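You operate a simulated robot arm through the tools that you are given. There is no shell and no other tool. Be economical: measure what you need, move in short steps, check, and stop when the job is done.

You run a simulated robot arm. Do the job below in one go: nothing can be reset, and whatever is moved stays where it is left.

JOB
Change the plug board from the 10  coil to the 2  coil for the next class.
Fine: 10  plug in its hole, 2  plug in the rest, third plug left in its hole, slider at START, range HIGH, link left OFF.

Only the result counts: the job must be done as asked and must still hold three seconds after the hand-in. Knocking over, shifting, dropping, spilling or breaking anything else fails it.

ROBOT AND FRAMES
A 6-joint arm with a two-finger parallel gripper, fixed in place. Base frame: the origin is at the foot of the arm, x ahead of it, y to its left, z up. Lengths are in mm, angles in degrees, forces in N, time in s.
Its first joint turns from -66.0 to 66.0 degrees. Payload 2.7 kg.
The tool frame sits at the grasp point between the pads (the TCP): z along the fingers, y along the line on which they close. The tips reach 23 mm beyond it. The gripper opens to 94 mm. The fingers are 38 mm wide and 10 mm thick; the gripper's body (54 by 96 mm) begins 39 mm behind the TCP.
Orientation is told as [roll, pitch, yaw] about the base's x, y, z axes, in that order, counted from this pose: with the fingers straight down and closing along the base's y, the tool's x points along the base's -x, its y along +y and its z along -z.

CONTROLS
- The arm moves only by the tool servo_tool. Its argument "targets" is a list of rows, each a list of 3 entries, a list of its own where there are three numbers: the shift along the tool's x, y, z in units of 200 mm (1.0 is 200 mm), then the turn, a rotation vector about the tool's x, y, z in units of 180 degrees (1.0 is 180 degrees), then the opening, from 0 (shut) to 1 (fully open). In form: [[[x, y, z], [ax, ay, az], claw], ...]. A call has 1 to 10 rows; each row is the pose to reach, as a shift and turn from the pose commanded when the call began, along the tool's axes at that moment. A call with a number of a shift or a turn outside -1 to 1 is refused whole. Rows are played at 5 a second. More than 50 mm and 8.6 degrees between two rows, or a gripper value outside its range, and nothing of the call is played. A pose out of reach is approached as far as the arm can. The call stops where the force on the tool passes 60 N (or 10 N more than at its start, if that is more) or the arm is blocked; 0.2 s more then pass. The fingers move at their own pace (about 45 mm/s each) and stop on an object; they squeeze with about 40 N. The grip force told is the motor's: it shows also when the fingers shut on nothing. Time passes only in rows, and 0.2 s behind the last, so rows that repeat a pose let the fingers close. It gives the time, the measured TCP pose, the force on the tool (base axes), the opening and the grip force at its end, in the units of the frame above (readings bear some noise).
- Cameras (640 x 400 px; columns grow to the right, rows downward): "scene" is fixed at [53.3, -417.3, 1407.9]; the picture's right is [0.93, -0.37, 0.00], its down [-0.20, -0.50, -0.85] and it looks along [0.31, 0.79, -0.53] (base axes); focal length 361 px, centre (320, 200). "wrist" rides on the gripper at [-39, 0, -44] in the tool frame; the picture's right is [0.00, -1.00, 0.00], its down [0.97, 0.00, -0.24] and it looks along [0.24, 0.00, 0.97] (tool axes); focal length 218 px, centre (320, 200).
- grab_frame(camera): a new picture of that camera. No time passes.
- point_at(camera, pixels): there is no depth. For up to 12 entries [column, row, z] of the newest picture of that camera ("zoom" is the newest enlarged one), the place [x, y] in the base frame at which the ray of that pixel passes the height z, good to about 2 mm. No time passes.
- zoom(camera, box): a new picture of the part [left, top, right, bottom] of that camera's present view, enlarged. No time passes.
- sign_off(): hands the job in; it is judged then, once.

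Work in short steps. Measure before you move; look again where a grasp or a placing could have gone wrong, and mend it. You have 80 turns and 34 pictures in all, those below and enlarged ones among them. Open the gripper and draw the arm clear of the work before you hand the job in, unless the task says otherwise; then end with one line.

The tools are called after ">>>" as a command line: name --argument value ..., lists and objects as JSON in quotes. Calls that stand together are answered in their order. servo_tool: Moves the arm, as the interface text tells. Its arguments: {"type":"object","properties":{"targets":{"type":"array","items":{"type":"array"}}},"required":["targets"]} The other tools are called the same way: grab_frame (camera) takes a picture; point_at (camera, pixels) gives the place at which the rays of pixels pass given heights; zoom (camera, box) takes an enlarged picture of a part of a camera's view; sign_off () hands the job in.

At the start:

```text
time_s: 0.0
tcp_pos: [325.3, 36.2, 1122.2]
tcp_rot: [0.0, 0.0, 0.0]
ft_force: [-0.2, 0.3, -0.3]
grip_width: 93.8
gripper_force: 0.0
```

scene: 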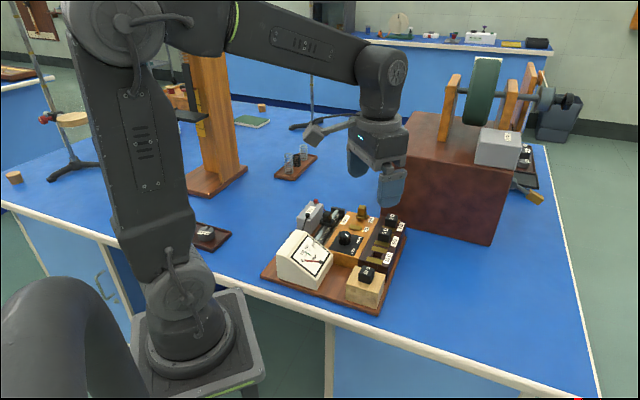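
wrist: 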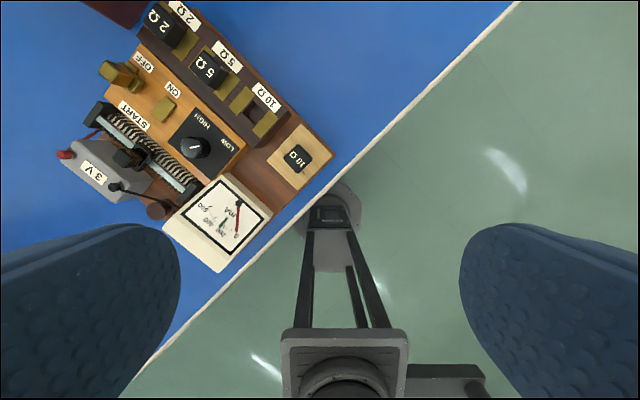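

The wrist view shows the 10 Ω plug in the rest (about 297,157), the 2 Ω and 5 Ω plugs in their holes, and the 10 Ω hole open. I'll zoom in on the board to see the states of the slider, knob and link.

>>> zoom --camera "wrist" --box '[50, 0, 350, 190]'

>>> zoom --camera "scene" --box '[250, 190, 420, 320]'

```text
2.11 times, centred on (200, 95) of wrist
```

zoom: 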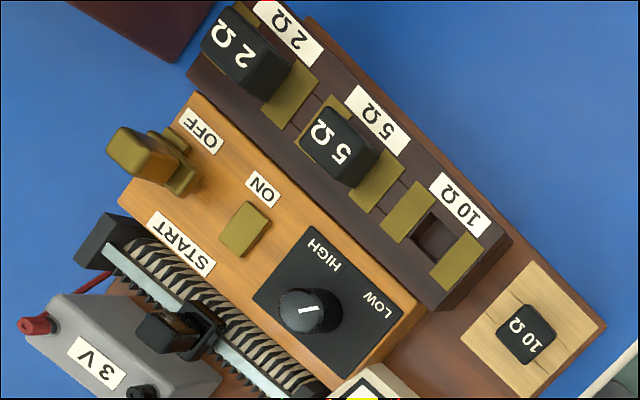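

```text
3.08 times, centred on (335, 255) of scene
```

zoom: 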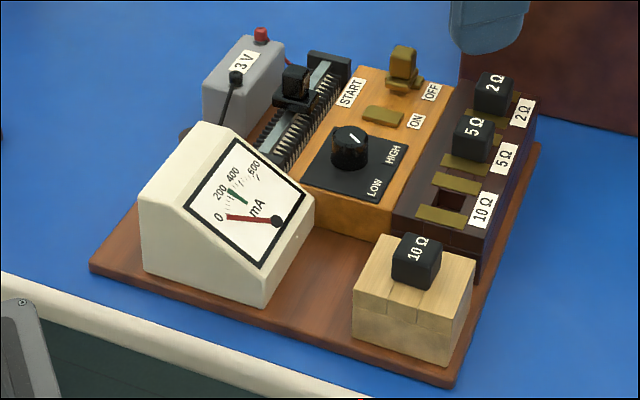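

The link is OFF, the slider is short of START, and the knob direction isn't clear yet. I'll get rough locations from the zoomed wrist pixels before moving closer.

>>> point_at --camera "wrist" --pixels '[[297, 157, 910], [210, 68, 910], [164, 25, 910], [253, 113, 895], [195, 147, 900], [130, 158, 900], [100, 110, 880], [185, 195, 880], [120, 74, 900], [333, 153, 855]]'

>>> point_at --camera "scene" --pixels '[[367, 270, 910], [386, 235, 910], [391, 219, 910], [367, 270, 895], [386, 235, 895], [391, 219, 895], [380, 314, 844], [380, 314, 855]]'

```text
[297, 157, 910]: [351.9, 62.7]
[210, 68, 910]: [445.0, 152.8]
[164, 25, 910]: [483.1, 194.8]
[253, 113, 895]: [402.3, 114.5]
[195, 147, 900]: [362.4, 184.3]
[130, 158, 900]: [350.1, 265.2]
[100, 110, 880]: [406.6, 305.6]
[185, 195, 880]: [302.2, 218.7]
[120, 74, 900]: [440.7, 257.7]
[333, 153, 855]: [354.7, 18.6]
```

```text
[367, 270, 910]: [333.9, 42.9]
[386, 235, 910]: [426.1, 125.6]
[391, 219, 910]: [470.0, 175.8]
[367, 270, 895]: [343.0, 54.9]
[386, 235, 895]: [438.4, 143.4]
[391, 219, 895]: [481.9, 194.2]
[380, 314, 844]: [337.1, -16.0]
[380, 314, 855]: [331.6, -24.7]
```

The parts are roughly: 10 plug (350,63), 5 plug (450,162), 2 plug (485,198), with the row at about 47°. I'll move the camera over the board for a better view, with the tips still around z 1020.

>>> servo_tool --targets '[[[-0.13, 0.155, 0.095], [0, 0, 0], 1], [[-0.26, 0.31, 0.19], [0, 0, 0], 1], [[-0.39, 0.465, 0.285], [0, 0, 0], 1], [[-0.525, 0.62, 0.38], [0, 0, 0], 1], [[-0.525, 0.62, 0.38], [0, 0, 0], 1]]'

>>> grab_frame --camera "wrist"

>>> zoom --camera "wrist" --box '[180, 50, 460, 225]'

```text
time_s: 1.2
tcp_pos: [430.3, 158.5, 1047.1]
tcp_rot: [0.0, -0.1, 0.1]
ft_force: [0.5, -0.2, 0.3]
grip_width: 93.8
gripper_force: 0.1
```

```text
29 pictures are left
```

wrist: 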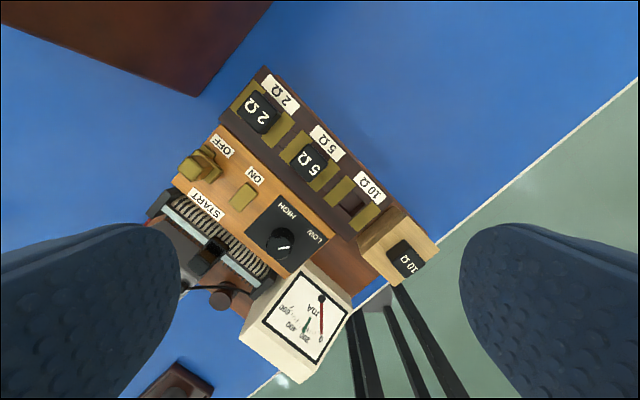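

```text
2.29 times, centred on (320, 138) of wrist
```

zoom: 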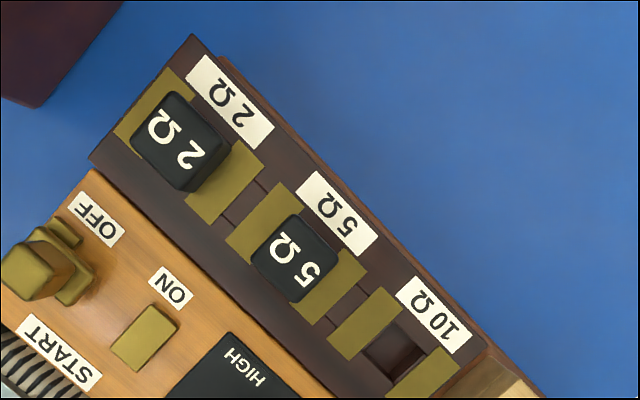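

The knob is near (280,244) and the slider near (208,255). I'll zoom on those and measure key points.

>>> zoom --camera "wrist" --box '[140, 170, 340, 295]'

>>> point_at --camera "wrist" --pixels '[[405, 261, 890], [312, 160, 890], [260, 112, 890], [352, 202, 880], [352, 202, 870], [258, 112, 900], [404, 262, 900], [404, 262, 880], [312, 160, 900]]'

```text
3.20 times, centred on (240, 232) of wrist
```

zoom: 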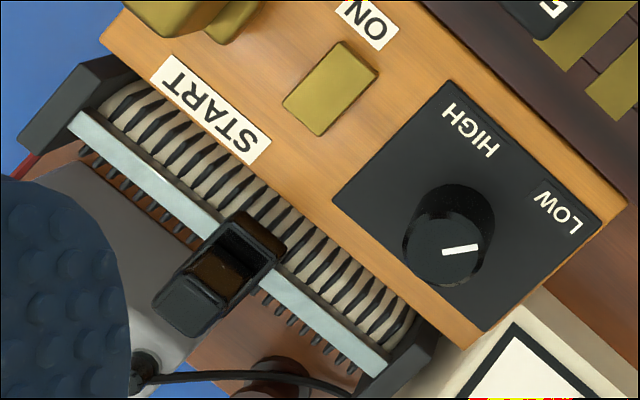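

```text
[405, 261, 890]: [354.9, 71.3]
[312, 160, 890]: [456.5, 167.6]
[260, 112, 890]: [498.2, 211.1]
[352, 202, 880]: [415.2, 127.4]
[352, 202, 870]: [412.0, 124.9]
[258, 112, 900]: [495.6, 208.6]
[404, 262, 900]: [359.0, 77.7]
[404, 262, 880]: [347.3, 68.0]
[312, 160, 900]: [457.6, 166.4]
```

The pointer sits toward LOW (image right), HIGH is image up, and the slider is mid-rail. I'll check the brown box location, since it stands near the 2 plug.

>>> point_at --camera "scene" --pixels '[[490, 245, 844], [397, 198, 844], [405, 228, 844], [380, 312, 844]]'

>>> point_at --camera "wrist" --pixels '[[197, 96, 844], [197, 96, 950], [270, 2, 844], [263, 67, 875], [220, 112, 875], [437, 252, 865]]'

>>> grab_frame --camera "scene"

```text
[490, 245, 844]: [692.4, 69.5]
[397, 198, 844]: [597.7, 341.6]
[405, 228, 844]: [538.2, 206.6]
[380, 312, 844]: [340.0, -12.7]
```

```text
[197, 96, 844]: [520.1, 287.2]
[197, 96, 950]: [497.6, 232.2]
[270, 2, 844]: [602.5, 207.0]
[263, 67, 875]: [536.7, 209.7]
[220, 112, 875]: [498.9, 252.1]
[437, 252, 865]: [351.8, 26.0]
```

```text
26 pictures are left
```

scene: 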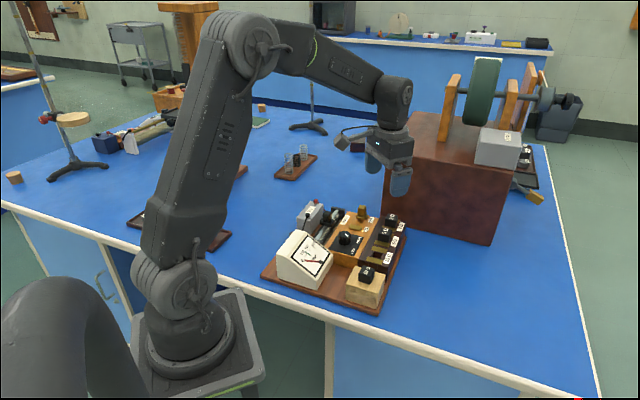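

The box face is roughly 110 mm from the 2 plug, so there is room. I'll go over the rest plug at about (350,69), z 980, yawed -43° so the fingers close along the row.

>>> servo_tool --targets '[[[0.067, -0.075, 0.056], [0, 0, 0.04], 0.6], [[0.133, -0.149, 0.112], [0, 0, 0.08], 0.6], [[0.2, -0.224, 0.168], [0, 0, 0.12], 0.6], [[0.267, -0.298, 0.223], [0, 0, 0.16], 0.6], [[0.333, -0.373, 0.279], [0, 0, 0.2], 0.6], [[0.4, -0.4475, 0.335], [0, 0, 0.239], 0.6], [[0.4, -0.4475, 0.335], [0, 0, 0.239], 0.6]]'

>>> grab_frame --camera "wrist"

```text
time_s: 2.8
tcp_pos: [351.1, 71.7, 979.5]
tcp_rot: [0.0, 0.1, -43.2]
ft_force: [-0.2, 0.6, 0.6]
grip_width: 56.3
gripper_force: 0.1
```

```text
25 pictures are left
```

wrist: 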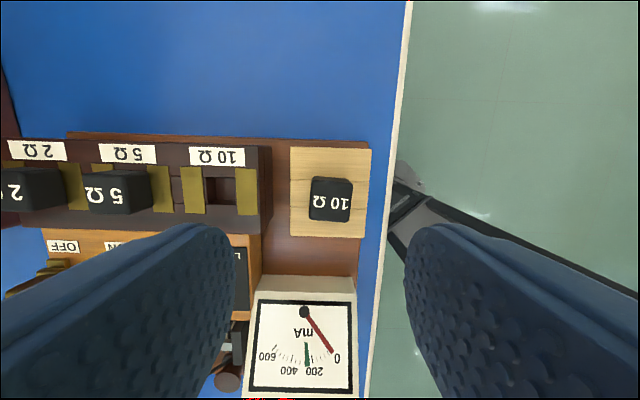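

The row is tilted about 2.2° in the image, so the right yaw is about -45.3°. I'll measure the plug (331,197), the rest block and the hole (220,190).

>>> zoom --camera "wrist" --box '[180, 125, 380, 250]'

>>> point_at --camera "wrist" --pixels '[[332, 197, 890], [332, 197, 880], [291, 147, 868], [371, 149, 868], [363, 237, 868], [291, 235, 868], [220, 190, 870], [220, 190, 880]]'

```text
3.20 times, centred on (280, 188) of wrist
```

zoom: 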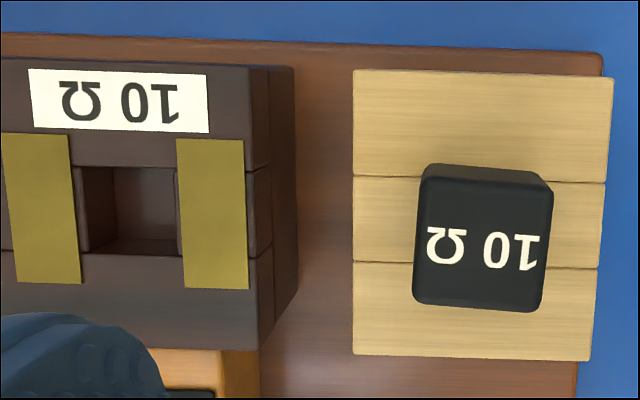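

```text
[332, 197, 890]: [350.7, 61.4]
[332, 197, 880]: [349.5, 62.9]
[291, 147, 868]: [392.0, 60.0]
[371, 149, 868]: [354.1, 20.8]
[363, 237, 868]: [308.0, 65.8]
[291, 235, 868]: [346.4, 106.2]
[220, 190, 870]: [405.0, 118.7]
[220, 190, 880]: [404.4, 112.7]
```

The plug's top-face centre is about (349.5,64.5), top z about 884, with a cap about 26 mm wide. I'll trim the yaw to -45.3°, centre, and descend to TCP 930 to check alignment.

>>> servo_tool --targets '[[[-0.009, -0.0165, 0.12], [0, 0, 0.012], 0.55], [[-0.018, -0.033, 0.245], [0, 0, 0.012], 0.55], [[-0.018, -0.033, 0.245], [0, 0, 0.012], 0.55]]'

>>> grab_frame --camera "wrist"

```text
time_s: 3.6
tcp_pos: [349.0, 66.3, 929.9]
tcp_rot: [0.0, 0.0, -45.1]
ft_force: [0.6, 0.3, 0.3]
grip_width: 51.7
gripper_force: 0.0
```

```text
23 pictures are left
```

wrist: 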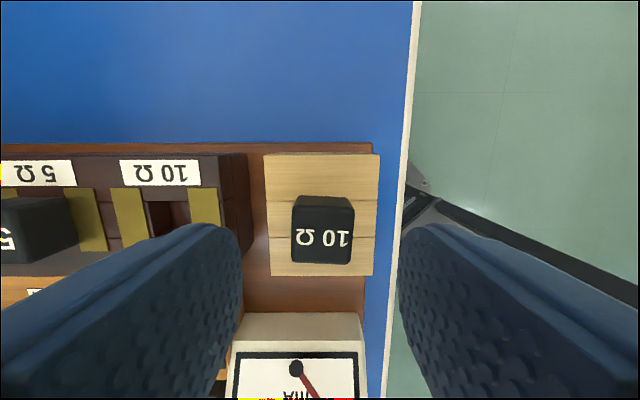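

The plug top is centred at (322,236), where the TCP axis projects, so it is aligned. I'll descend to TCP about 894 and close.

>>> servo_tool --targets '[[[0, -0.004, 0.09], [0, 0, 0], 0.55], [[0, -0.004, 0.18], [0, 0, 0], 0.55], [[0, -0.004, 0.18], [0, 0, 0], 0.55], [[0, -0.004, 0.18], [0, 0, 0], 0], [[0, -0.004, 0.18], [0, 0, 0], 0], [[0, -0.004, 0.18], [0, 0, 0], 0], [[0, -0.004, 0.18], [0, 0, 0], 0]]'

```text
time_s: 5.2
tcp_pos: [346.4, 66.1, 893.4]
tcp_rot: [-0.1, 0.0, -45.2]
ft_force: [0.7, -0.3, 0.2]
grip_width: 26.5
gripper_force: 39.5
```

Gripped at 26.5 mm with no side force. I'll lift 60 mm straight up and look at the stem.

>>> servo_tool --targets '[[[0, 0, -0.1], [0, 0, 0], 0], [[0, 0, -0.2], [0, 0, 0], 0], [[0, 0, -0.3], [0, 0, 0], 0], [[0, 0, -0.3], [0, 0, 0], 0]]'

>>> grab_frame --camera "wrist"

>>> zoom --camera "scene" --box '[310, 180, 430, 320]'

```text
time_s: 6.2
tcp_pos: [346.3, 63.9, 954.0]
tcp_rot: [0.0, 0.0, -45.2]
ft_force: [0.3, 0.6, -0.4]
grip_width: 27.0
gripper_force: 39.2
```

```text
22 pictures are left
```

wrist: 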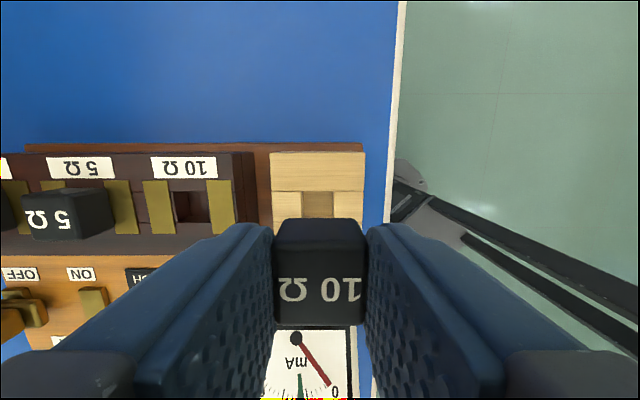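

```text
2.86 times, centred on (370, 250) of scene
```

zoom: 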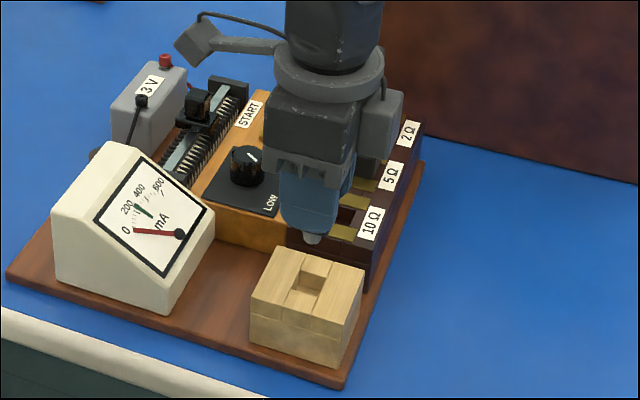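

The plug is held and its short square stem is clear. I'll zoom the wrist view to measure the hole against the rest hole.

>>> zoom --camera "wrist" --box '[120, 130, 376, 290]'

```text
2.50 times, centred on (248, 210) of wrist
```

zoom: 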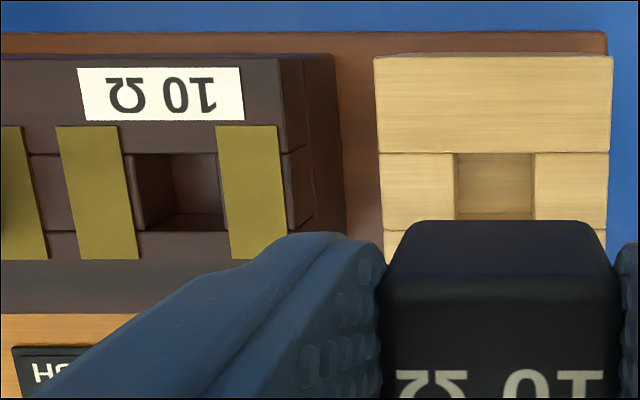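

Both hole rear edges lie on row ~191, so they are in line; the brown hole is 128 px left, about 79 mm. I'll shift +y by 79 mm at this height and look.

>>> servo_tool --targets '[[[0, 0.2, 0], [0, 0, 0], 0], [[0, 0.395, 0], [0, 0, 0], 0], [[0, 0.395, 0], [0, 0, 0], 0], [[0, 0.395, 0], [0, 0, 0], 0]]'

>>> zoom --camera "wrist" --box '[192, 130, 448, 290]'

```text
time_s: 7.2
tcp_pos: [401.9, 121.0, 953.2]
tcp_rot: [0.0, 0.1, -45.2]
ft_force: [-0.1, 0.7, -0.7]
grip_width: 26.8
gripper_force: 40.1
```

```text
2.50 times, centred on (320, 210) of wrist
```

zoom: 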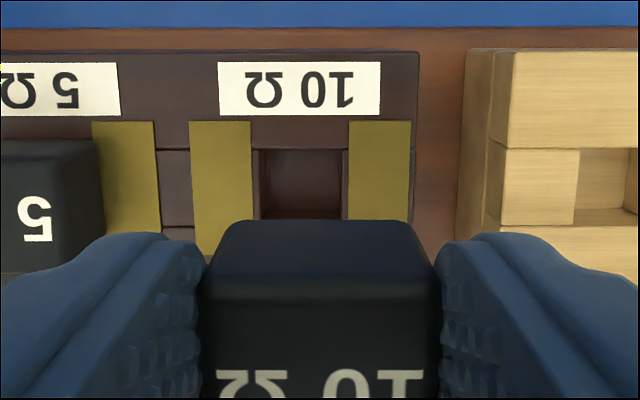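

The hole centre is at column 300 of the zoom versus the plug at 320, so I need about +4.6 mm in y and -1 mm in x. I'll correct that and come down to TCP 920.

>>> servo_tool --targets '[[[-0.005, 0.023, 0], [0, 0, 0], 0], [[-0.005, 0.023, 0.08], [0, 0, 0], 0], [[-0.005, 0.023, 0.16], [0, 0, 0], 0], [[-0.005, 0.023, 0.16], [0, 0, 0], 0]]'

>>> zoom --camera "wrist" --box '[192, 130, 448, 290]'

>>> zoom --camera "scene" --box '[340, 190, 430, 290]'

```text
time_s: 8.2
tcp_pos: [407.0, 120.5, 921.4]
tcp_rot: [-0.1, 0.0, -45.2]
ft_force: [0.1, 0.2, 0.2]
grip_width: 26.8
gripper_force: 39.9
```

```text
2.50 times, centred on (320, 210) of wrist
```

zoom: 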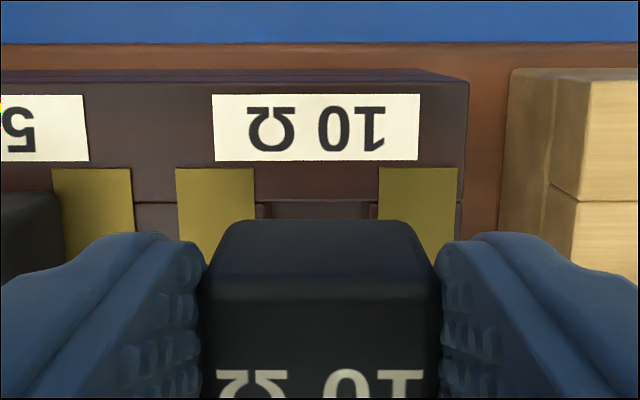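

```text
4.00 times, centred on (385, 240) of scene
```

zoom: 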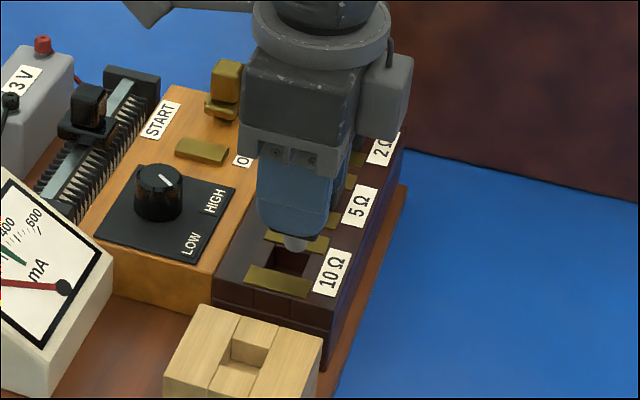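

Comparing pictures with the measured poses, the tool drifted about 4 mm in -x from the hole's line; the readings and images agree on this. I'll correct by +4.1 mm in x and +1.1 mm in y at this height.

>>> servo_tool --targets '[[[0.0205, 0.0055, 0], [0, 0, 0], 0], [[0.0205, 0.0055, 0], [0, 0, 0], 0], [[0.0205, 0.0055, 0], [0, 0, 0], 0]]'

>>> zoom --camera "wrist" --box '[192, 130, 448, 290]'

```text
time_s: 9.0
tcp_pos: [406.4, 125.6, 923.1]
tcp_rot: [0.1, -0.1, -45.3]
ft_force: [-0.5, -0.9, -0.1]
grip_width: 27.0
gripper_force: 40.0
```

```text
2.50 times, centred on (320, 210) of wrist
```

zoom: 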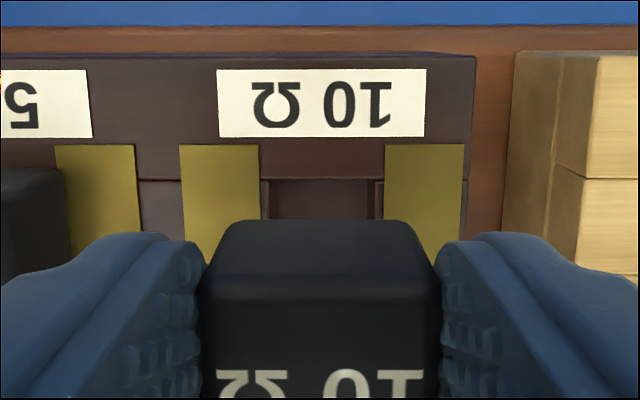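

The brass pair is centred at 322 versus the plug at 320, and the seam row is nearly right. I'll trim slightly and lower toward the seat in small steps.

>>> servo_tool --targets '[[[0.003, -0.002, 0.03], [0, 0, 0], 0], [[0.003, -0.002, 0.06], [0, 0, 0], 0], [[0.003, -0.002, 0.085], [0, 0, 0], 0], [[0.003, -0.002, 0.11], [0, 0, 0], 0], [[0.003, -0.002, 0.11], [0, 0, 0], 0]]'

>>> zoom --camera "wrist" --box '[192, 130, 448, 290]'

```text
time_s: 10.2
tcp_pos: [406.0, 124.6, 900.0]
tcp_rot: [0.1, 0.0, -45.2]
ft_force: [-0.1, 0.5, -0.9]
grip_width: 26.7
gripper_force: 39.5
```

```text
2.50 times, centred on (320, 210) of wrist
```

zoom: 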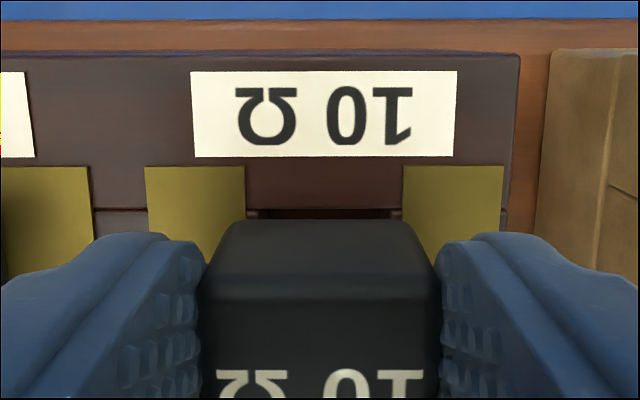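

No contact so far at TCP 900, and the column offset is only ~0.6 mm. I'll continue down to about 893.

>>> servo_tool --targets '[[[0, -0.002, 0.012], [0, 0, 0], 0], [[0, -0.002, 0.024], [0, 0, 0], 0], [[0, -0.002, 0.034], [0, 0, 0], 0], [[0, -0.002, 0.034], [0, 0, 0], 0]]'

>>> zoom --camera "scene" --box '[340, 190, 430, 290]'

```text
time_s: 11.2
tcp_pos: [404.5, 125.5, 893.3]
tcp_rot: [0.0, -0.1, -45.2]
ft_force: [-1.1, -3.3, 8.4]
grip_width: 27.0
gripper_force: 39.8
```

```text
4.00 times, centred on (385, 240) of scene
```

zoom: 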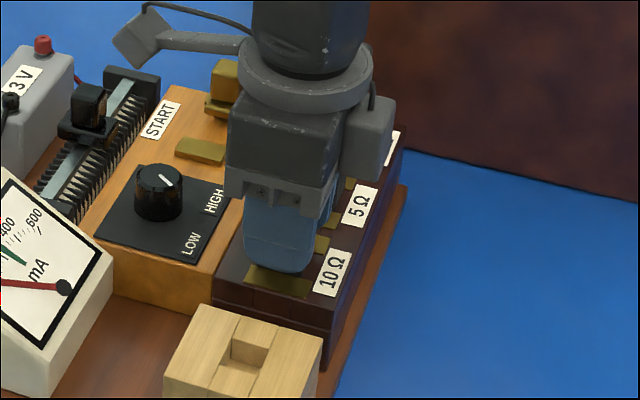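

Contact is 8 N at TCP 893.3, the same height as when gripped in the rest, so it is seated. I'll open, rise and check.

>>> servo_tool --targets '[[[0, 0, 0], [0, 0, 0], 0.5], [[0, 0, 0], [0, 0, 0], 0.5], [[0, 0, 0], [0, 0, 0], 0.5], [[0, 0, -0.1], [0, 0, 0], 0.5], [[0, 0, -0.2], [0, 0, 0], 0.5], [[0, 0, -0.3], [0, 0, 0], 0.5], [[0, 0, -0.3], [0, 0, 0], 0.5]]'

>>> grab_frame --camera "wrist"

```text
time_s: 12.8
tcp_pos: [405.2, 123.7, 953.7]
tcp_rot: [0.1, 0.0, -45.1]
ft_force: [-0.2, -0.5, 0.0]
grip_width: 46.6
gripper_force: 0.1
```

```text
13 pictures are left
```

wrist: 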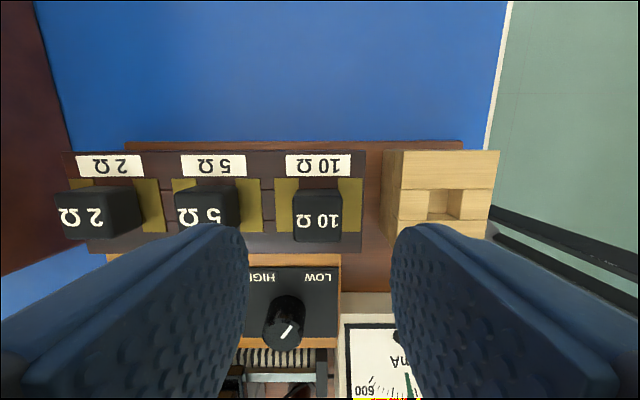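

The 10 plug sits well in its hole (318,215). The labels give 104 px spacing, about 65 mm, so the 2 plug is near (497,216). I'll check the clearance to the brown box before going there.

>>> point_at --camera "wrist" --pixels '[[73, 150, 844], [35, 0, 844], [0, 275, 844], [65, 240, 844], [66, 152, 860], [108, 253, 860], [97, 215, 884], [318, 215, 884], [320, 167, 860], [110, 165, 860], [292, 331, 885], [286, 296, 865]]'

>>> point_at --camera "scene" --pixels '[[465, 241.2, 844], [430, 233.2, 844], [488, 246, 844], [383, 205, 844], [407, 113, 1000], [407, 113, 1050]]'

```text
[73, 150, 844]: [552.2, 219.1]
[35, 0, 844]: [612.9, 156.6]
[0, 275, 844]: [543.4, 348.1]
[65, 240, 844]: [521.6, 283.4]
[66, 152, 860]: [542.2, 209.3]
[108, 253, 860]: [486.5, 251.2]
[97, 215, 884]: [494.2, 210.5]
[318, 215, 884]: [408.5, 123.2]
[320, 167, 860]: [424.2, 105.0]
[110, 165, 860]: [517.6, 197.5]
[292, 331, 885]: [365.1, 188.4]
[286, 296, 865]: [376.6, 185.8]
```

```text
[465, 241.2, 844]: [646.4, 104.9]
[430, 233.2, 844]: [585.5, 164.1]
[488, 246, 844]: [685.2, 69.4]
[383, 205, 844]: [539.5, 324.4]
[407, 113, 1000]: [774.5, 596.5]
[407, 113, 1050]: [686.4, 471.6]
```

The box face looks close to the 2 plug, and the estimates disagree. I'll rise and look from above the 5 plug.

>>> servo_tool --targets '[[[0, 0.05, -0.2], [0, 0, 0], 0.5], [[0, 0.15, -0.4], [0, 0, 0], 0.5], [[0, 0.25, -0.55], [0, 0, 0], 0.5], [[0, 0.35, -0.65], [0, 0, 0], 0.5], [[0, 0.35, -0.65], [0, 0, 0], 0.5]]'

>>> grab_frame --camera "wrist"

>>> grab_frame --camera "scene"

```text
time_s: 14.0
tcp_pos: [456.5, 171.1, 1083.2]
tcp_rot: [0.1, 0.0, -45.2]
ft_force: [-0.6, 0.1, -0.8]
grip_width: 47.0
gripper_force: 0.2
```

```text
12 pictures are left
```

wrist: 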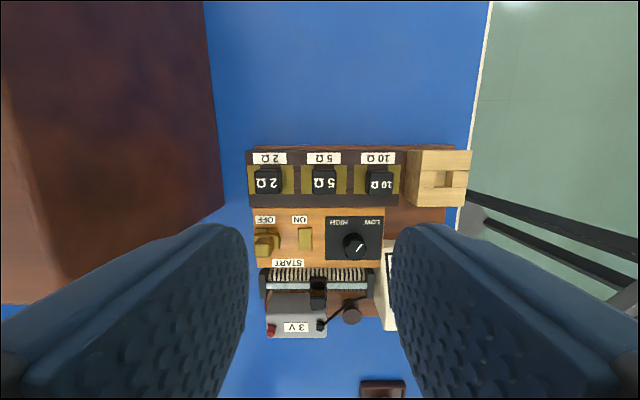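

```text
11 pictures are left
```

scene: 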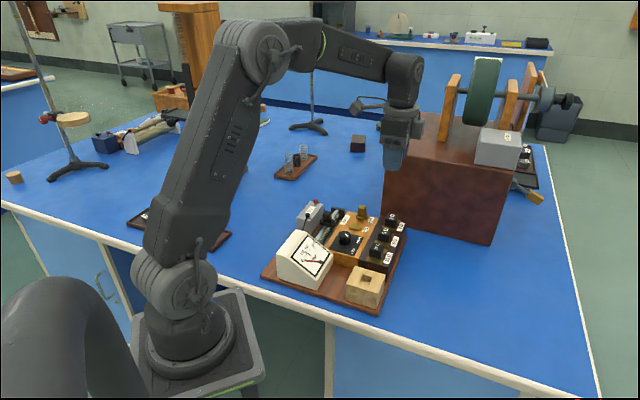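

The view clarifies it: the box face is about 70 mm beyond the 2 plug, its top near z 1028, and the gripper half-width is 48 mm, so there is ~20 mm clearance. I'll go over the 2 plug (target ~(497,215)) and descend to z 945.

>>> servo_tool --targets '[[[0.008, 0.15, 0], [0, 0, 0], 0.5], [[0.015, 0.2995, 0], [0, 0, 0], 0.5], [[0.015, 0.2995, 0.15], [0, 0, 0], 0.5], [[0.015, 0.2995, 0.3], [0, 0, 0], 0.5], [[0.015, 0.2995, 0.45], [0, 0, 0], 0.5], [[0.015, 0.2995, 0.6], [0, 0, 0], 0.5], [[0.015, 0.2995, 0.69], [0, 0, 0], 0.5], [[0.015, 0.2995, 0.69], [0, 0, 0], 0.5]]'

>>> grab_frame --camera "wrist"

```text
time_s: 15.8
tcp_pos: [493.6, 222.0, 946.1]
tcp_rot: [0.0, 0.1, -45.3]
ft_force: [0.1, 0.2, 0.0]
grip_width: 47.1
gripper_force: 0.0
```

```text
10 pictures are left
```

wrist: 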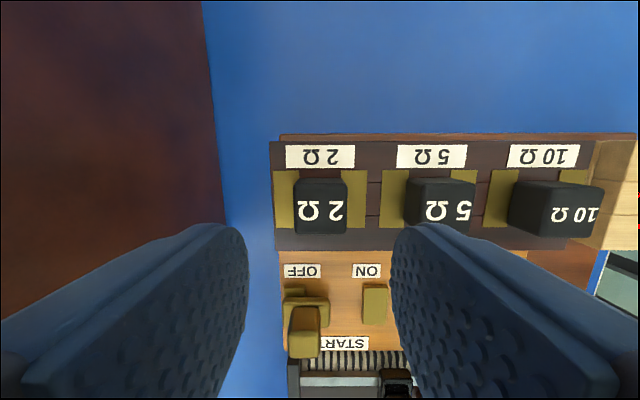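

The plug top is centred in column (321) but sits ~12 px above the TCP axis, and the reading confirms about +6.5 mm x offset. I'll correct it and descend partway.

>>> servo_tool --targets '[[[-0.0325, -0.003, 0], [0, 0, 0], 0.5], [[-0.0325, -0.003, 0.08], [0, 0, 0], 0.5], [[-0.0325, -0.003, 0.08], [0, 0, 0], 0.5], [[-0.0325, -0.003, 0.08], [0, 0, 0], 0.5]]'

```text
time_s: 16.8
tcp_pos: [497.1, 214.7, 929.0]
tcp_rot: [-0.1, 0.0, -45.2]
ft_force: [-0.5, -0.8, 0.3]
grip_width: 47.0
gripper_force: 0.0
```

The reading now is x/y within ~1-2 mm of the plug. I'll descend to TCP 893.5 with +1 mm y and close.

>>> servo_tool --targets '[[[0.002, 0.005, 0.09], [0, 0, 0], 0.5], [[0.002, 0.005, 0.178], [0, 0, 0], 0.5], [[0.002, 0.005, 0.178], [0, 0, 0], 0.5], [[0.002, 0.005, 0.178], [0, 0, 0], 0], [[0.002, 0.005, 0.178], [0, 0, 0], 0], [[0.002, 0.005, 0.178], [0, 0, 0], 0], [[0.002, 0.005, 0.178], [0, 0, 0], 0]]'

```text
time_s: 18.4
tcp_pos: [500.4, 214.1, 891.7]
tcp_rot: [0.0, 0.1, -45.2]
ft_force: [0.8, -0.3, 0.8]
grip_width: 26.5
gripper_force: 40.4
```

Gripped at 26.5 mm with TCP at (500.4,214.1). I'll lift 65 mm and move back along the row above the plugs.

>>> servo_tool --targets '[[[0, 0, -0.11], [0, 0, 0], 0], [[0, 0, -0.22], [0, 0, 0], 0], [[0, 0, -0.33], [0, 0, 0], 0], [[0, -0.18, -0.33], [0, 0, 0], 0], [[0, -0.38, -0.33], [0, 0, 0], 0], [[0, -0.58, -0.33], [0, 0, 0], 0], [[0, -0.78, -0.33], [0, 0, 0], 0], [[0, -0.93, -0.33], [0, 0, 0], 0], [[0, -0.93, -0.33], [0, 0, 0], 0]]'

```text
time_s: 20.4
tcp_pos: [366.2, 84.0, 961.6]
tcp_rot: [0.1, 0.1, -45.2]
ft_force: [-0.9, -0.7, -0.3]
grip_width: 26.8
gripper_force: 40.3
```

Still held; the tool coordinate is 319 along the row and the target is 292.4. I'll shift -26.7 mm y and -2 mm x, then descend to about 925 and look.

>>> servo_tool --targets '[[[-0.01, -0.1335, 0], [0, 0, 0], 0], [[-0.01, -0.1335, 0.09], [0, 0, 0], 0], [[-0.01, -0.1335, 0.18], [0, 0, 0], 0], [[-0.01, -0.1335, 0.18], [0, 0, 0], 0], [[-0.01, -0.1335, 0.18], [0, 0, 0], 0]]'

>>> zoom --camera "wrist" --box '[192, 130, 448, 290]'

```text
time_s: 21.6
tcp_pos: [349.6, 61.3, 924.8]
tcp_rot: [0.0, 0.0, -45.2]
ft_force: [0.0, -0.1, -0.2]
grip_width: 26.6
gripper_force: 40.1
```

```text
2.50 times, centred on (320, 210) of wrist
```

zoom: 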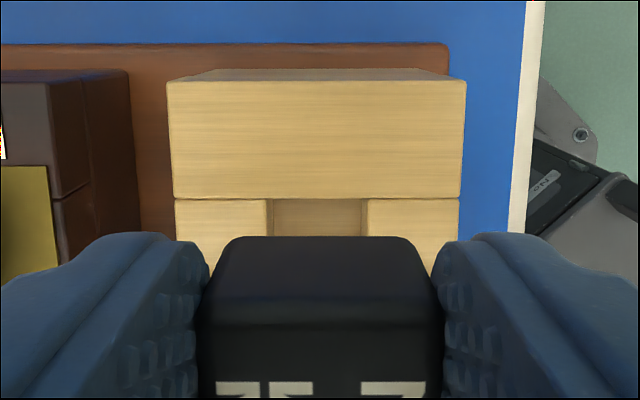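

The hole centre is at column 316 versus the plug at 320, and x is ~2 mm short. I'll trim +2 mm x, +0.7 mm y and lower toward 900.

>>> servo_tool --targets '[[[0.01, 0.0035, 0], [0, 0, 0], 0], [[0.01, 0.0035, 0.04], [0, 0, 0], 0], [[0.01, 0.0035, 0.08], [0, 0, 0], 0], [[0.01, 0.0035, 0.12], [0, 0, 0], 0], [[0.01, 0.0035, 0.12], [0, 0, 0], 0]]'

```text
time_s: 22.8
tcp_pos: [347.9, 65.5, 899.3]
tcp_rot: [0.0, 0.0, -45.2]
ft_force: [-0.3, 0.2, 0.7]
grip_width: 26.9
gripper_force: 40.3
```

No contact at 899; x is about 1.5 mm over. I'll correct and lower to the seat at about 891.5.

>>> servo_tool --targets '[[[-0.007, -0.002, 0.01], [0, 0, 0], 0], [[-0.007, -0.002, 0.025], [0, 0, 0], 0], [[-0.007, -0.002, 0.039], [0, 0, 0], 0], [[-0.007, -0.002, 0.039], [0, 0, 0], 0]]'

```text
time_s: 23.8
tcp_pos: [349.9, 63.9, 892.8]
tcp_rot: [0.1, -0.1, -45.2]
ft_force: [-0.5, -0.6, 6.1]
grip_width: 26.6
gripper_force: 39.9
```

Contact is 6 N at 892.8, consistent with being seated. I'll release, rise and look.

>>> servo_tool --targets '[[[0, 0, 0], [0, 0, 0], 0.5], [[0, 0, 0], [0, 0, 0], 0.5], [[0, 0, 0], [0, 0, 0], 0.5], [[0, 0.05, -0.1], [0, 0, 0], 0.5], [[0, 0.1, -0.25], [0, 0, 0], 0.5], [[0, 0.2, -0.4], [0, 0, 0], 0.5], [[0, 0.3, -0.5], [0, 0, 0], 0.5], [[0.1, 0.4, -0.5], [0, 0, 0], 0.5], [[0.1, 0.4, -0.5], [0, 0, 0], 0.5]]'

>>> grab_frame --camera "wrist"

```text
time_s: 25.8
tcp_pos: [391.4, 132.7, 992.8]
tcp_rot: [0.1, 0.0, -45.2]
ft_force: [0.3, 0.4, -0.4]
grip_width: 47.1
gripper_force: 0.2
```

```text
8 pictures are left
```

wrist: 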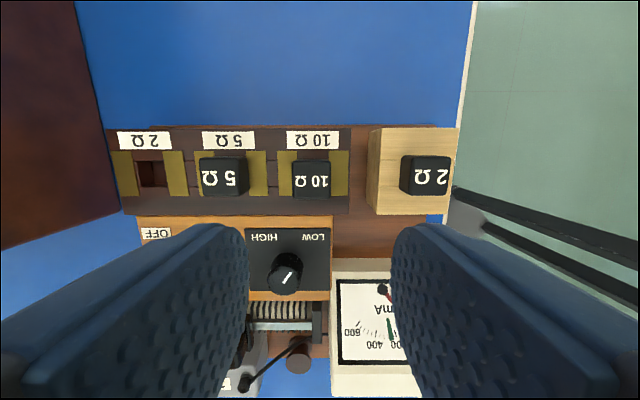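

The 2 plug is seated in the rest (427,175), 5 and 10 are in their holes. Next is the knob, around tool coordinates (x -120, y 399), top z ~884; I'll hover above it.

>>> servo_tool --targets '[[[0.15, 0.07, 0], [0, 0, 0], 0.38], [[0.304, 0.138, 0], [0, 0, 0], 0.38], [[0.304, 0.138, 0.12], [0, 0, 0], 0.38], [[0.304, 0.138, 0.24], [0, 0, 0], 0.38], [[0.304, 0.138, 0.24], [0, 0, 0], 0.38]]'

>>> grab_frame --camera "wrist"

```text
time_s: 27.0
tcp_pos: [370.3, 196.9, 943.5]
tcp_rot: [-0.1, 0.0, -45.1]
ft_force: [-0.5, -0.1, -0.5]
grip_width: 36.0
gripper_force: 0.0
```

```text
7 pictures are left
```

wrist: 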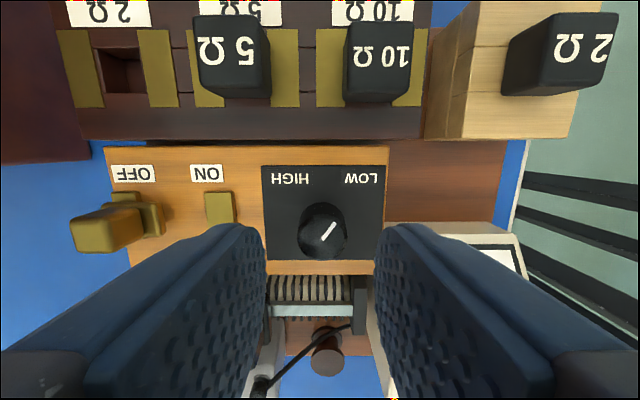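

The knob top is centred at (323,237) with the pointer 34° toward LOW; the x offset is about +7 mm. I'll centre and come down to TCP ~891 with a 34 mm opening (stopping on force).

>>> servo_tool --targets '[[[0.036, -0.007, 0.05], [0, 0, 0], 0.36], [[0.036, -0.007, 0.12], [0, 0, 0], 0.36], [[0.036, -0.007, 0.12], [0, 0, 0], 0.36]]'

>>> zoom --camera "wrist" --box '[220, 140, 460, 290]'

```text
time_s: 27.8
tcp_pos: [363.6, 201.5, 919.2]
tcp_rot: [0.0, 0.0, -45.1]
ft_force: [-1.1, -0.4, -0.2]
grip_width: 33.7
gripper_force: 0.1
```

```text
2.67 times, centred on (340, 215) of wrist
```

zoom: 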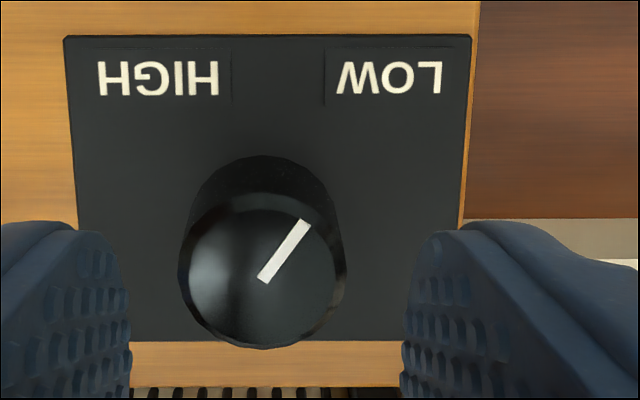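

The knob is centred under the TCP. I'll go down to TCP ~890 and close on it.

>>> servo_tool --targets '[[[0, 0, 0.07], [0, 0, 0], 0.36], [[0, 0, 0.143], [0, 0, 0], 0.36], [[0, 0, 0.143], [0, 0, 0], 0.36], [[0, 0, 0.143], [0, 0, 0], 0], [[0, 0, 0.143], [0, 0, 0], 0], [[0, 0, 0.143], [0, 0, 0], 0]]'

```text
time_s: 29.2
tcp_pos: [364.0, 202.2, 892.2]
tcp_rot: [0.1, 0.1, -45.2]
ft_force: [4.0, 4.4, -3.8]
grip_width: 29.2
gripper_force: 44.7
```

The grip is at 29 mm with a small lateral force; I'll hold a moment to see whether it settles.

>>> servo_tool --targets '[[[0, 0, 0], [0, 0, 0], 0], [[0, 0, 0], [0, 0, 0], 0]]'

```text
time_s: 29.8
tcp_pos: [362.7, 202.8, 891.9]
tcp_rot: [0.0, 0.0, -45.2]
ft_force: [5.5, 5.6, -5.8]
grip_width: 29.2
gripper_force: 44.8
```

Steady; the force hints the knob axis is ~1 mm toward +y. I'll shift 0.8 mm and turn counter-clockwise from above by 72° in 8° rows.

>>> servo_tool --targets '[[[0, 0.004, 0], [0, 0, 0], 0], [[0, 0.004, 0], [0, 0, -0.044], 0], [[0, 0.004, 0], [0, 0, -0.088], 0], [[0, 0.004, 0], [0, 0, -0.132], 0], [[0, 0.004, 0], [0, 0, -0.176], 0], [[0, 0.004, 0], [0, 0, -0.22], 0], [[0, 0.004, 0], [0, 0, -0.264], 0], [[0, 0.004, 0], [0, 0, -0.308], 0], [[0, 0.004, 0], [0, 0, -0.352], 0], [[0, 0.004, 0], [0, 0, -0.397], 0]]'

```text
time_s: 32.0
tcp_pos: [363.4, 203.8, 891.8]
tcp_rot: [0.0, -0.2, 26.4]
ft_force: [-9.0, 31.5, 18.0]
grip_width: 29.3
gripper_force: 44.9
```

The tool turned 72° without stopping. I'll open, lift 45 mm and check the pointer.

>>> servo_tool --targets '[[[0, 0, 0], [0, 0, 0], 0.37], [[0, 0, 0], [0, 0, 0], 0.37], [[0, 0, -0.1], [0, 0, 0], 0.37], [[0, 0, -0.225], [0, 0, 0], 0.37], [[0, 0, -0.225], [0, 0, 0], 0.37]]'

>>> grab_frame --camera "wrist"

```text
time_s: 33.2
tcp_pos: [362.8, 202.1, 936.7]
tcp_rot: [0.1, 0.0, 26.3]
ft_force: [0.0, 0.2, -0.7]
grip_width: 34.6
gripper_force: 0.1
```

```text
5 pictures are left
```

wrist: 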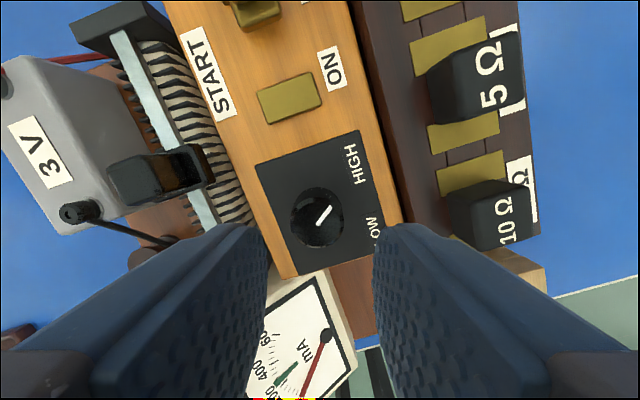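

The pointer now aims at HIGH, ~37° on that side, mirroring where it stood at LOW. Next is the slider: the handle is near (358,273). I'll rise, go above it, and turn to yaw 45° so the fingers straddle the rail.

>>> servo_tool --targets '[[[0, 0, -0.12], [0, 0, 0], 0.5], [[0, 0, -0.24], [0, 0, 0], 0.5], [[-0.046, 0.11, -0.24], [0, 0, -0.035], 0.5], [[-0.091, 0.22, -0.24], [0, 0, -0.07], 0.5], [[-0.1365, 0.33, -0.24], [0, 0, -0.103], 0.5], [[-0.1365, 0.33, -0.24], [0, 0, -0.103], 0.5]]'

>>> grab_frame --camera "wrist"

```text
time_s: 34.6
tcp_pos: [357.2, 273.7, 980.7]
tcp_rot: [-0.1, 0.0, 44.9]
ft_force: [0.1, 0.6, 0.2]
grip_width: 47.1
gripper_force: 0.1
```

```text
4 pictures are left
```

wrist: 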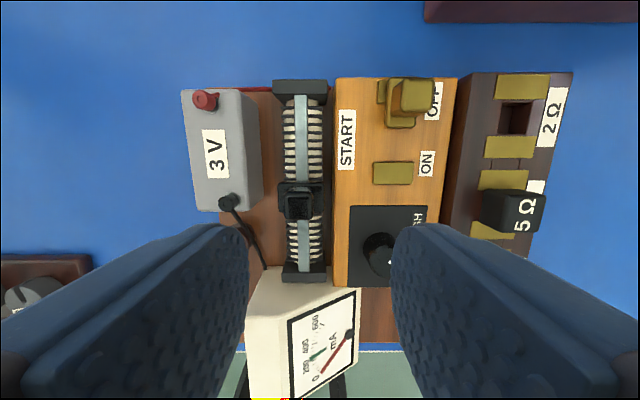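

The view from the START end is clear: cap (299,205), rail from post row 95 to row 262. Pushing from the near side with closed fingers is safest; I'll rotate back to yaw -45 and move above the spot behind the cap.

>>> servo_tool --targets '[[[0.02, 0.01, 0], [0, 0, 0.047], 0], [[0.04, 0.02, 0], [0, 0, 0.094], 0], [[0.06, 0.03, 0], [0, 0, 0.141], 0], [[0.08, 0.04, 0], [0, 0, 0.188], 0], [[0.1, 0.05, 0], [0, 0, 0.235], 0], [[0.12, 0.06, 0], [0, 0, 0.282], 0], [[0.1315, 0.06, 0], [0, 0, 0.329], 0], [[0.1315, 0.06, 0], [0, 0, 0.376], 0], [[0.1315, 0.06, 0], [0, 0, 0.423], 0], [[0.1315, 0.06, 0], [0, 0, 0.47], 0]]'

>>> servo_tool --targets '[[[0, 0, 0], [0, 0, 0.0305], 0], [[0, 0, 0.1], [0, 0, 0.0305], 0], [[0, 0, 0.2], [0, 0, 0.0305], 0], [[0, 0, 0.2], [0, 0, 0.0305], 0]]'

```text
time_s: 36.8
tcp_pos: [330.9, 263.0, 985.4]
tcp_rot: [0.0, 0.0, -40.0]
ft_force: [0.3, 0.9, 0.0]
grip_width: 0.0
gripper_force: 39.9
```

```text
time_s: 37.8
tcp_pos: [330.4, 262.5, 943.2]
tcp_rot: [0.0, 0.0, -45.3]
ft_force: [0.0, -0.7, -0.5]
grip_width: 0.3
gripper_force: 40.4
```

The position is x -46, y 419 in row coordinates at TCP 943. I'll take one look before going down.

>>> grab_frame --camera "wrist"

```text
3 pictures are left
```

wrist: 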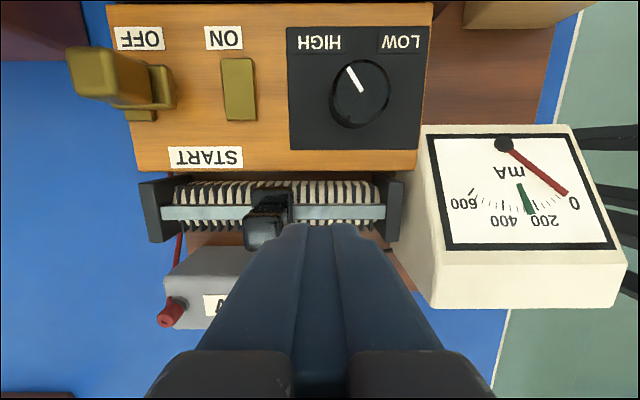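

The gap between fingertip (290) and cap (285) projects clear once height is allowed for. I'll verify the knob angle numerically and descend to TCP 893 behind the cap.

>>> point_at --camera "wrist" --pixels '[[361, 92, 877], [348, 68, 877], [289, 149, 863], [416, 149, 863], [319, 42, 863], [401, 42, 863], [264, 236, 880], [285, 236, 880], [164, 205, 868], [248, 195, 868]]'

>>> servo_tool --targets '[[[0, 0, 0.08], [0, 0, 0], 0], [[0, 0, 0.16], [0, 0, 0], 0], [[0, 0, 0.24], [0, 0, 0], 0], [[0, 0, 0.25], [0, 0, 0], 0], [[0, 0, 0.25], [0, 0, 0], 0]]'

```text
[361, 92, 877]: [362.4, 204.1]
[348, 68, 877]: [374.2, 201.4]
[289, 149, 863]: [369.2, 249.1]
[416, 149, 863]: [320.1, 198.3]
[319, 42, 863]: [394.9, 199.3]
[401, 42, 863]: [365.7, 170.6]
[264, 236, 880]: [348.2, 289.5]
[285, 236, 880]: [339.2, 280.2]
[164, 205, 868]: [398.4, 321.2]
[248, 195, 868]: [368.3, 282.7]
```

```text
time_s: 39.0
tcp_pos: [331.1, 263.0, 892.9]
tcp_rot: [0.0, 0.0, -45.4]
ft_force: [-0.5, -0.3, -0.7]
grip_width: 0.3
gripper_force: 39.9
```

Pointer computes to ~+32–37° on the HIGH side, next to the HIGH label direction. Now I push the slider along +y by 44 mm in small rows.

>>> servo_tool --targets '[[[0, 0.04, 0], [0, 0, 0], 0], [[0, 0.08, 0], [0, 0, 0], 0], [[0, 0.11, 0], [0, 0, 0], 0], [[0, 0.14, 0], [0, 0, 0], 0], [[0, 0.17, 0], [0, 0, 0], 0], [[0, 0.2, 0], [0, 0, 0], 0], [[0, 0.22, 0], [0, 0, 0], 0], [[0, 0.22, 0], [0, 0, 0], 0]]'

```text
time_s: 40.8
tcp_pos: [363.2, 292.5, 894.0]
tcp_rot: [0.1, 0.0, -45.3]
ft_force: [-0.7, -0.6, 0.0]
grip_width: 0.3
gripper_force: 39.9
```

Little force at y 464. I'll continue in 2.5 mm rows, watching for the end stop.

>>> servo_tool --targets '[[[0, 0.0125, 0], [0, 0, 0], 0], [[0, 0.025, 0], [0, 0, 0], 0], [[0, 0.0375, 0], [0, 0, 0], 0], [[0, 0.05, 0], [0, 0, 0], 0], [[0, 0.05, 0], [0, 0, 0], 0]]'

>>> grab_frame --camera "wrist"

```text
time_s: 42.0
tcp_pos: [370.4, 300.9, 894.0]
tcp_rot: [0.0, 0.0, -45.3]
ft_force: [-0.7, -0.7, -0.5]
grip_width: 0.0
gripper_force: 39.9
```

```text
2 pictures are left
```

wrist: 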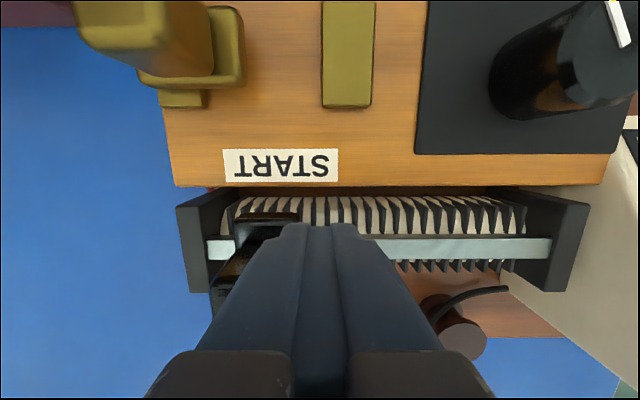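

The handle now trails the START post by roughly 28 px (≈8 mm). I'll keep pushing in 1.5 mm rows until force builds.

>>> servo_tool --targets '[[[0, 0.0075, 0], [0, 0, 0], 0], [[0, 0.015, 0], [0, 0, 0], 0], [[0, 0.0225, 0], [0, 0, 0], 0], [[0, 0.03, 0], [0, 0, 0], 0], [[0, 0.03, 0], [0, 0, 0], 0]]'

```text
time_s: 43.2
tcp_pos: [374.6, 305.1, 893.9]
tcp_rot: [-0.1, 0.1, -45.4]
ft_force: [-1.4, -1.6, 0.0]
grip_width: 0.0
gripper_force: 39.5
```

>>> servo_tool --targets '[[[0, 0.006, 0], [0, 0, 0], 0], [[0, 0.012, 0], [0, 0, 0], 0], [[0, 0.018, 0], [0, 0, 0], 0], [[0, 0.018, 0], [0, 0, 0], 0]]'

```text
time_s: 44.2
tcp_pos: [377.2, 309.2, 894.1]
tcp_rot: [0.1, -0.1, -45.2]
ft_force: [-0.6, -0.4, -0.2]
grip_width: 0.0
gripper_force: 40.2
```

Still no stop at y 485. I'll go on in 1 mm rows.

>>> servo_tool --targets '[[[0, 0.005, 0], [0, 0, 0], 0], [[0, 0.01, 0], [0, 0, 0], 0], [[0, 0.015, 0], [0, 0, 0], 0], [[0, 0.015, 0], [0, 0, 0], 0]]'

```text
time_s: 45.2
tcp_pos: [378.3, 310.0, 892.4]
tcp_rot: [-0.1, 0.0, -45.3]
ft_force: [-0.8, -1.1, -1.1]
grip_width: 0.3
gripper_force: 40.3
```

Force is still only ~1 N at y 487. I'll spend one picture to see the gap.

>>> zoom --camera "wrist" --box '[150, 160, 390, 310]'

```text
2.67 times, centred on (270, 235) of wrist
```

zoom: 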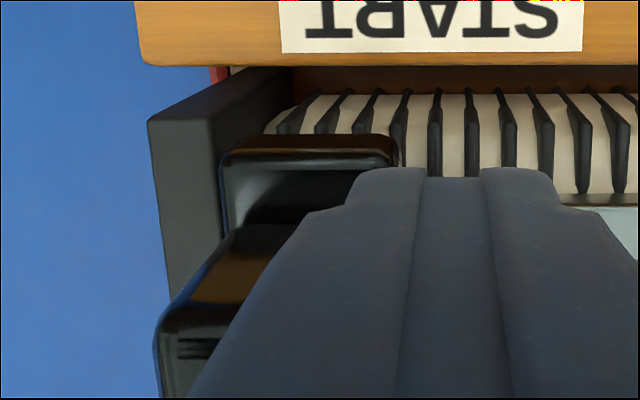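

The saddle looks nearly against the START post. I'll push another 2–3 mm to confirm the stop by force.

>>> servo_tool --targets '[[[0, 0.005, 0], [0, 0, 0], 0], [[0, 0.01, 0], [0, 0, 0], 0], [[0, 0.015, 0], [0, 0, 0], 0], [[0, 0.015, 0], [0, 0, 0], 0]]'

```text
time_s: 46.2
tcp_pos: [381.2, 312.5, 894.3]
tcp_rot: [0.0, 0.0, -45.3]
ft_force: [-0.1, -2.2, 0.0]
grip_width: 0.0
gripper_force: 39.9
```

Force is still small at y 490. I'll continue another 3 mm.

>>> servo_tool --targets '[[[0, 0.005, 0], [0, 0, 0], 0], [[0, 0.01, 0], [0, 0, 0], 0], [[0, 0.015, 0], [0, 0, 0], 0], [[0, 0.015, 0], [0, 0, 0], 0]]'

```text
time_s: 47.2
tcp_pos: [381.7, 312.2, 893.3]
tcp_rot: [-0.4, 0.0, -45.3]
ft_force: [-19.6, -17.7, 11.6]
grip_width: 0.1
gripper_force: 39.9
```

The end stop was reached (26 N, no further motion). I'll back off, lift clear and retreat.

>>> servo_tool --targets '[[[0, -0.02, 0], [0, 0, 0], 0], [[0, -0.04, 0], [0, 0, 0], 0], [[0, -0.04, -0.15], [0, 0, 0], 0], [[0, -0.04, -0.35], [0, 0, 0], 0.3], [[0, -0.04, -0.6], [0, 0, 0], 0.5], [[0, -0.04, -0.8], [0, 0, 0], 0.5], [[0, -0.2, -0.8], [0, 0, 0], 0.5], [[0, -0.2, -0.8], [0, 0, 0], 0.5]]'

>>> grab_frame --camera "wrist"

```text
time_s: 49.0
tcp_pos: [355.6, 285.3, 1057.0]
tcp_rot: [0.0, 0.1, -45.2]
ft_force: [-0.5, 0.1, 0.2]
grip_width: 47.1
gripper_force: 0.0
```

```text
0 pictures are left
```

wrist: 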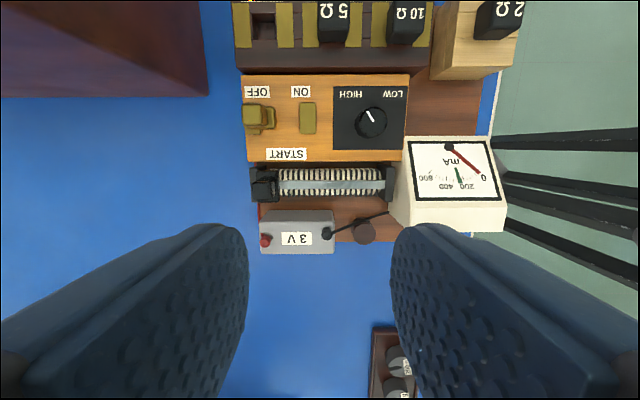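

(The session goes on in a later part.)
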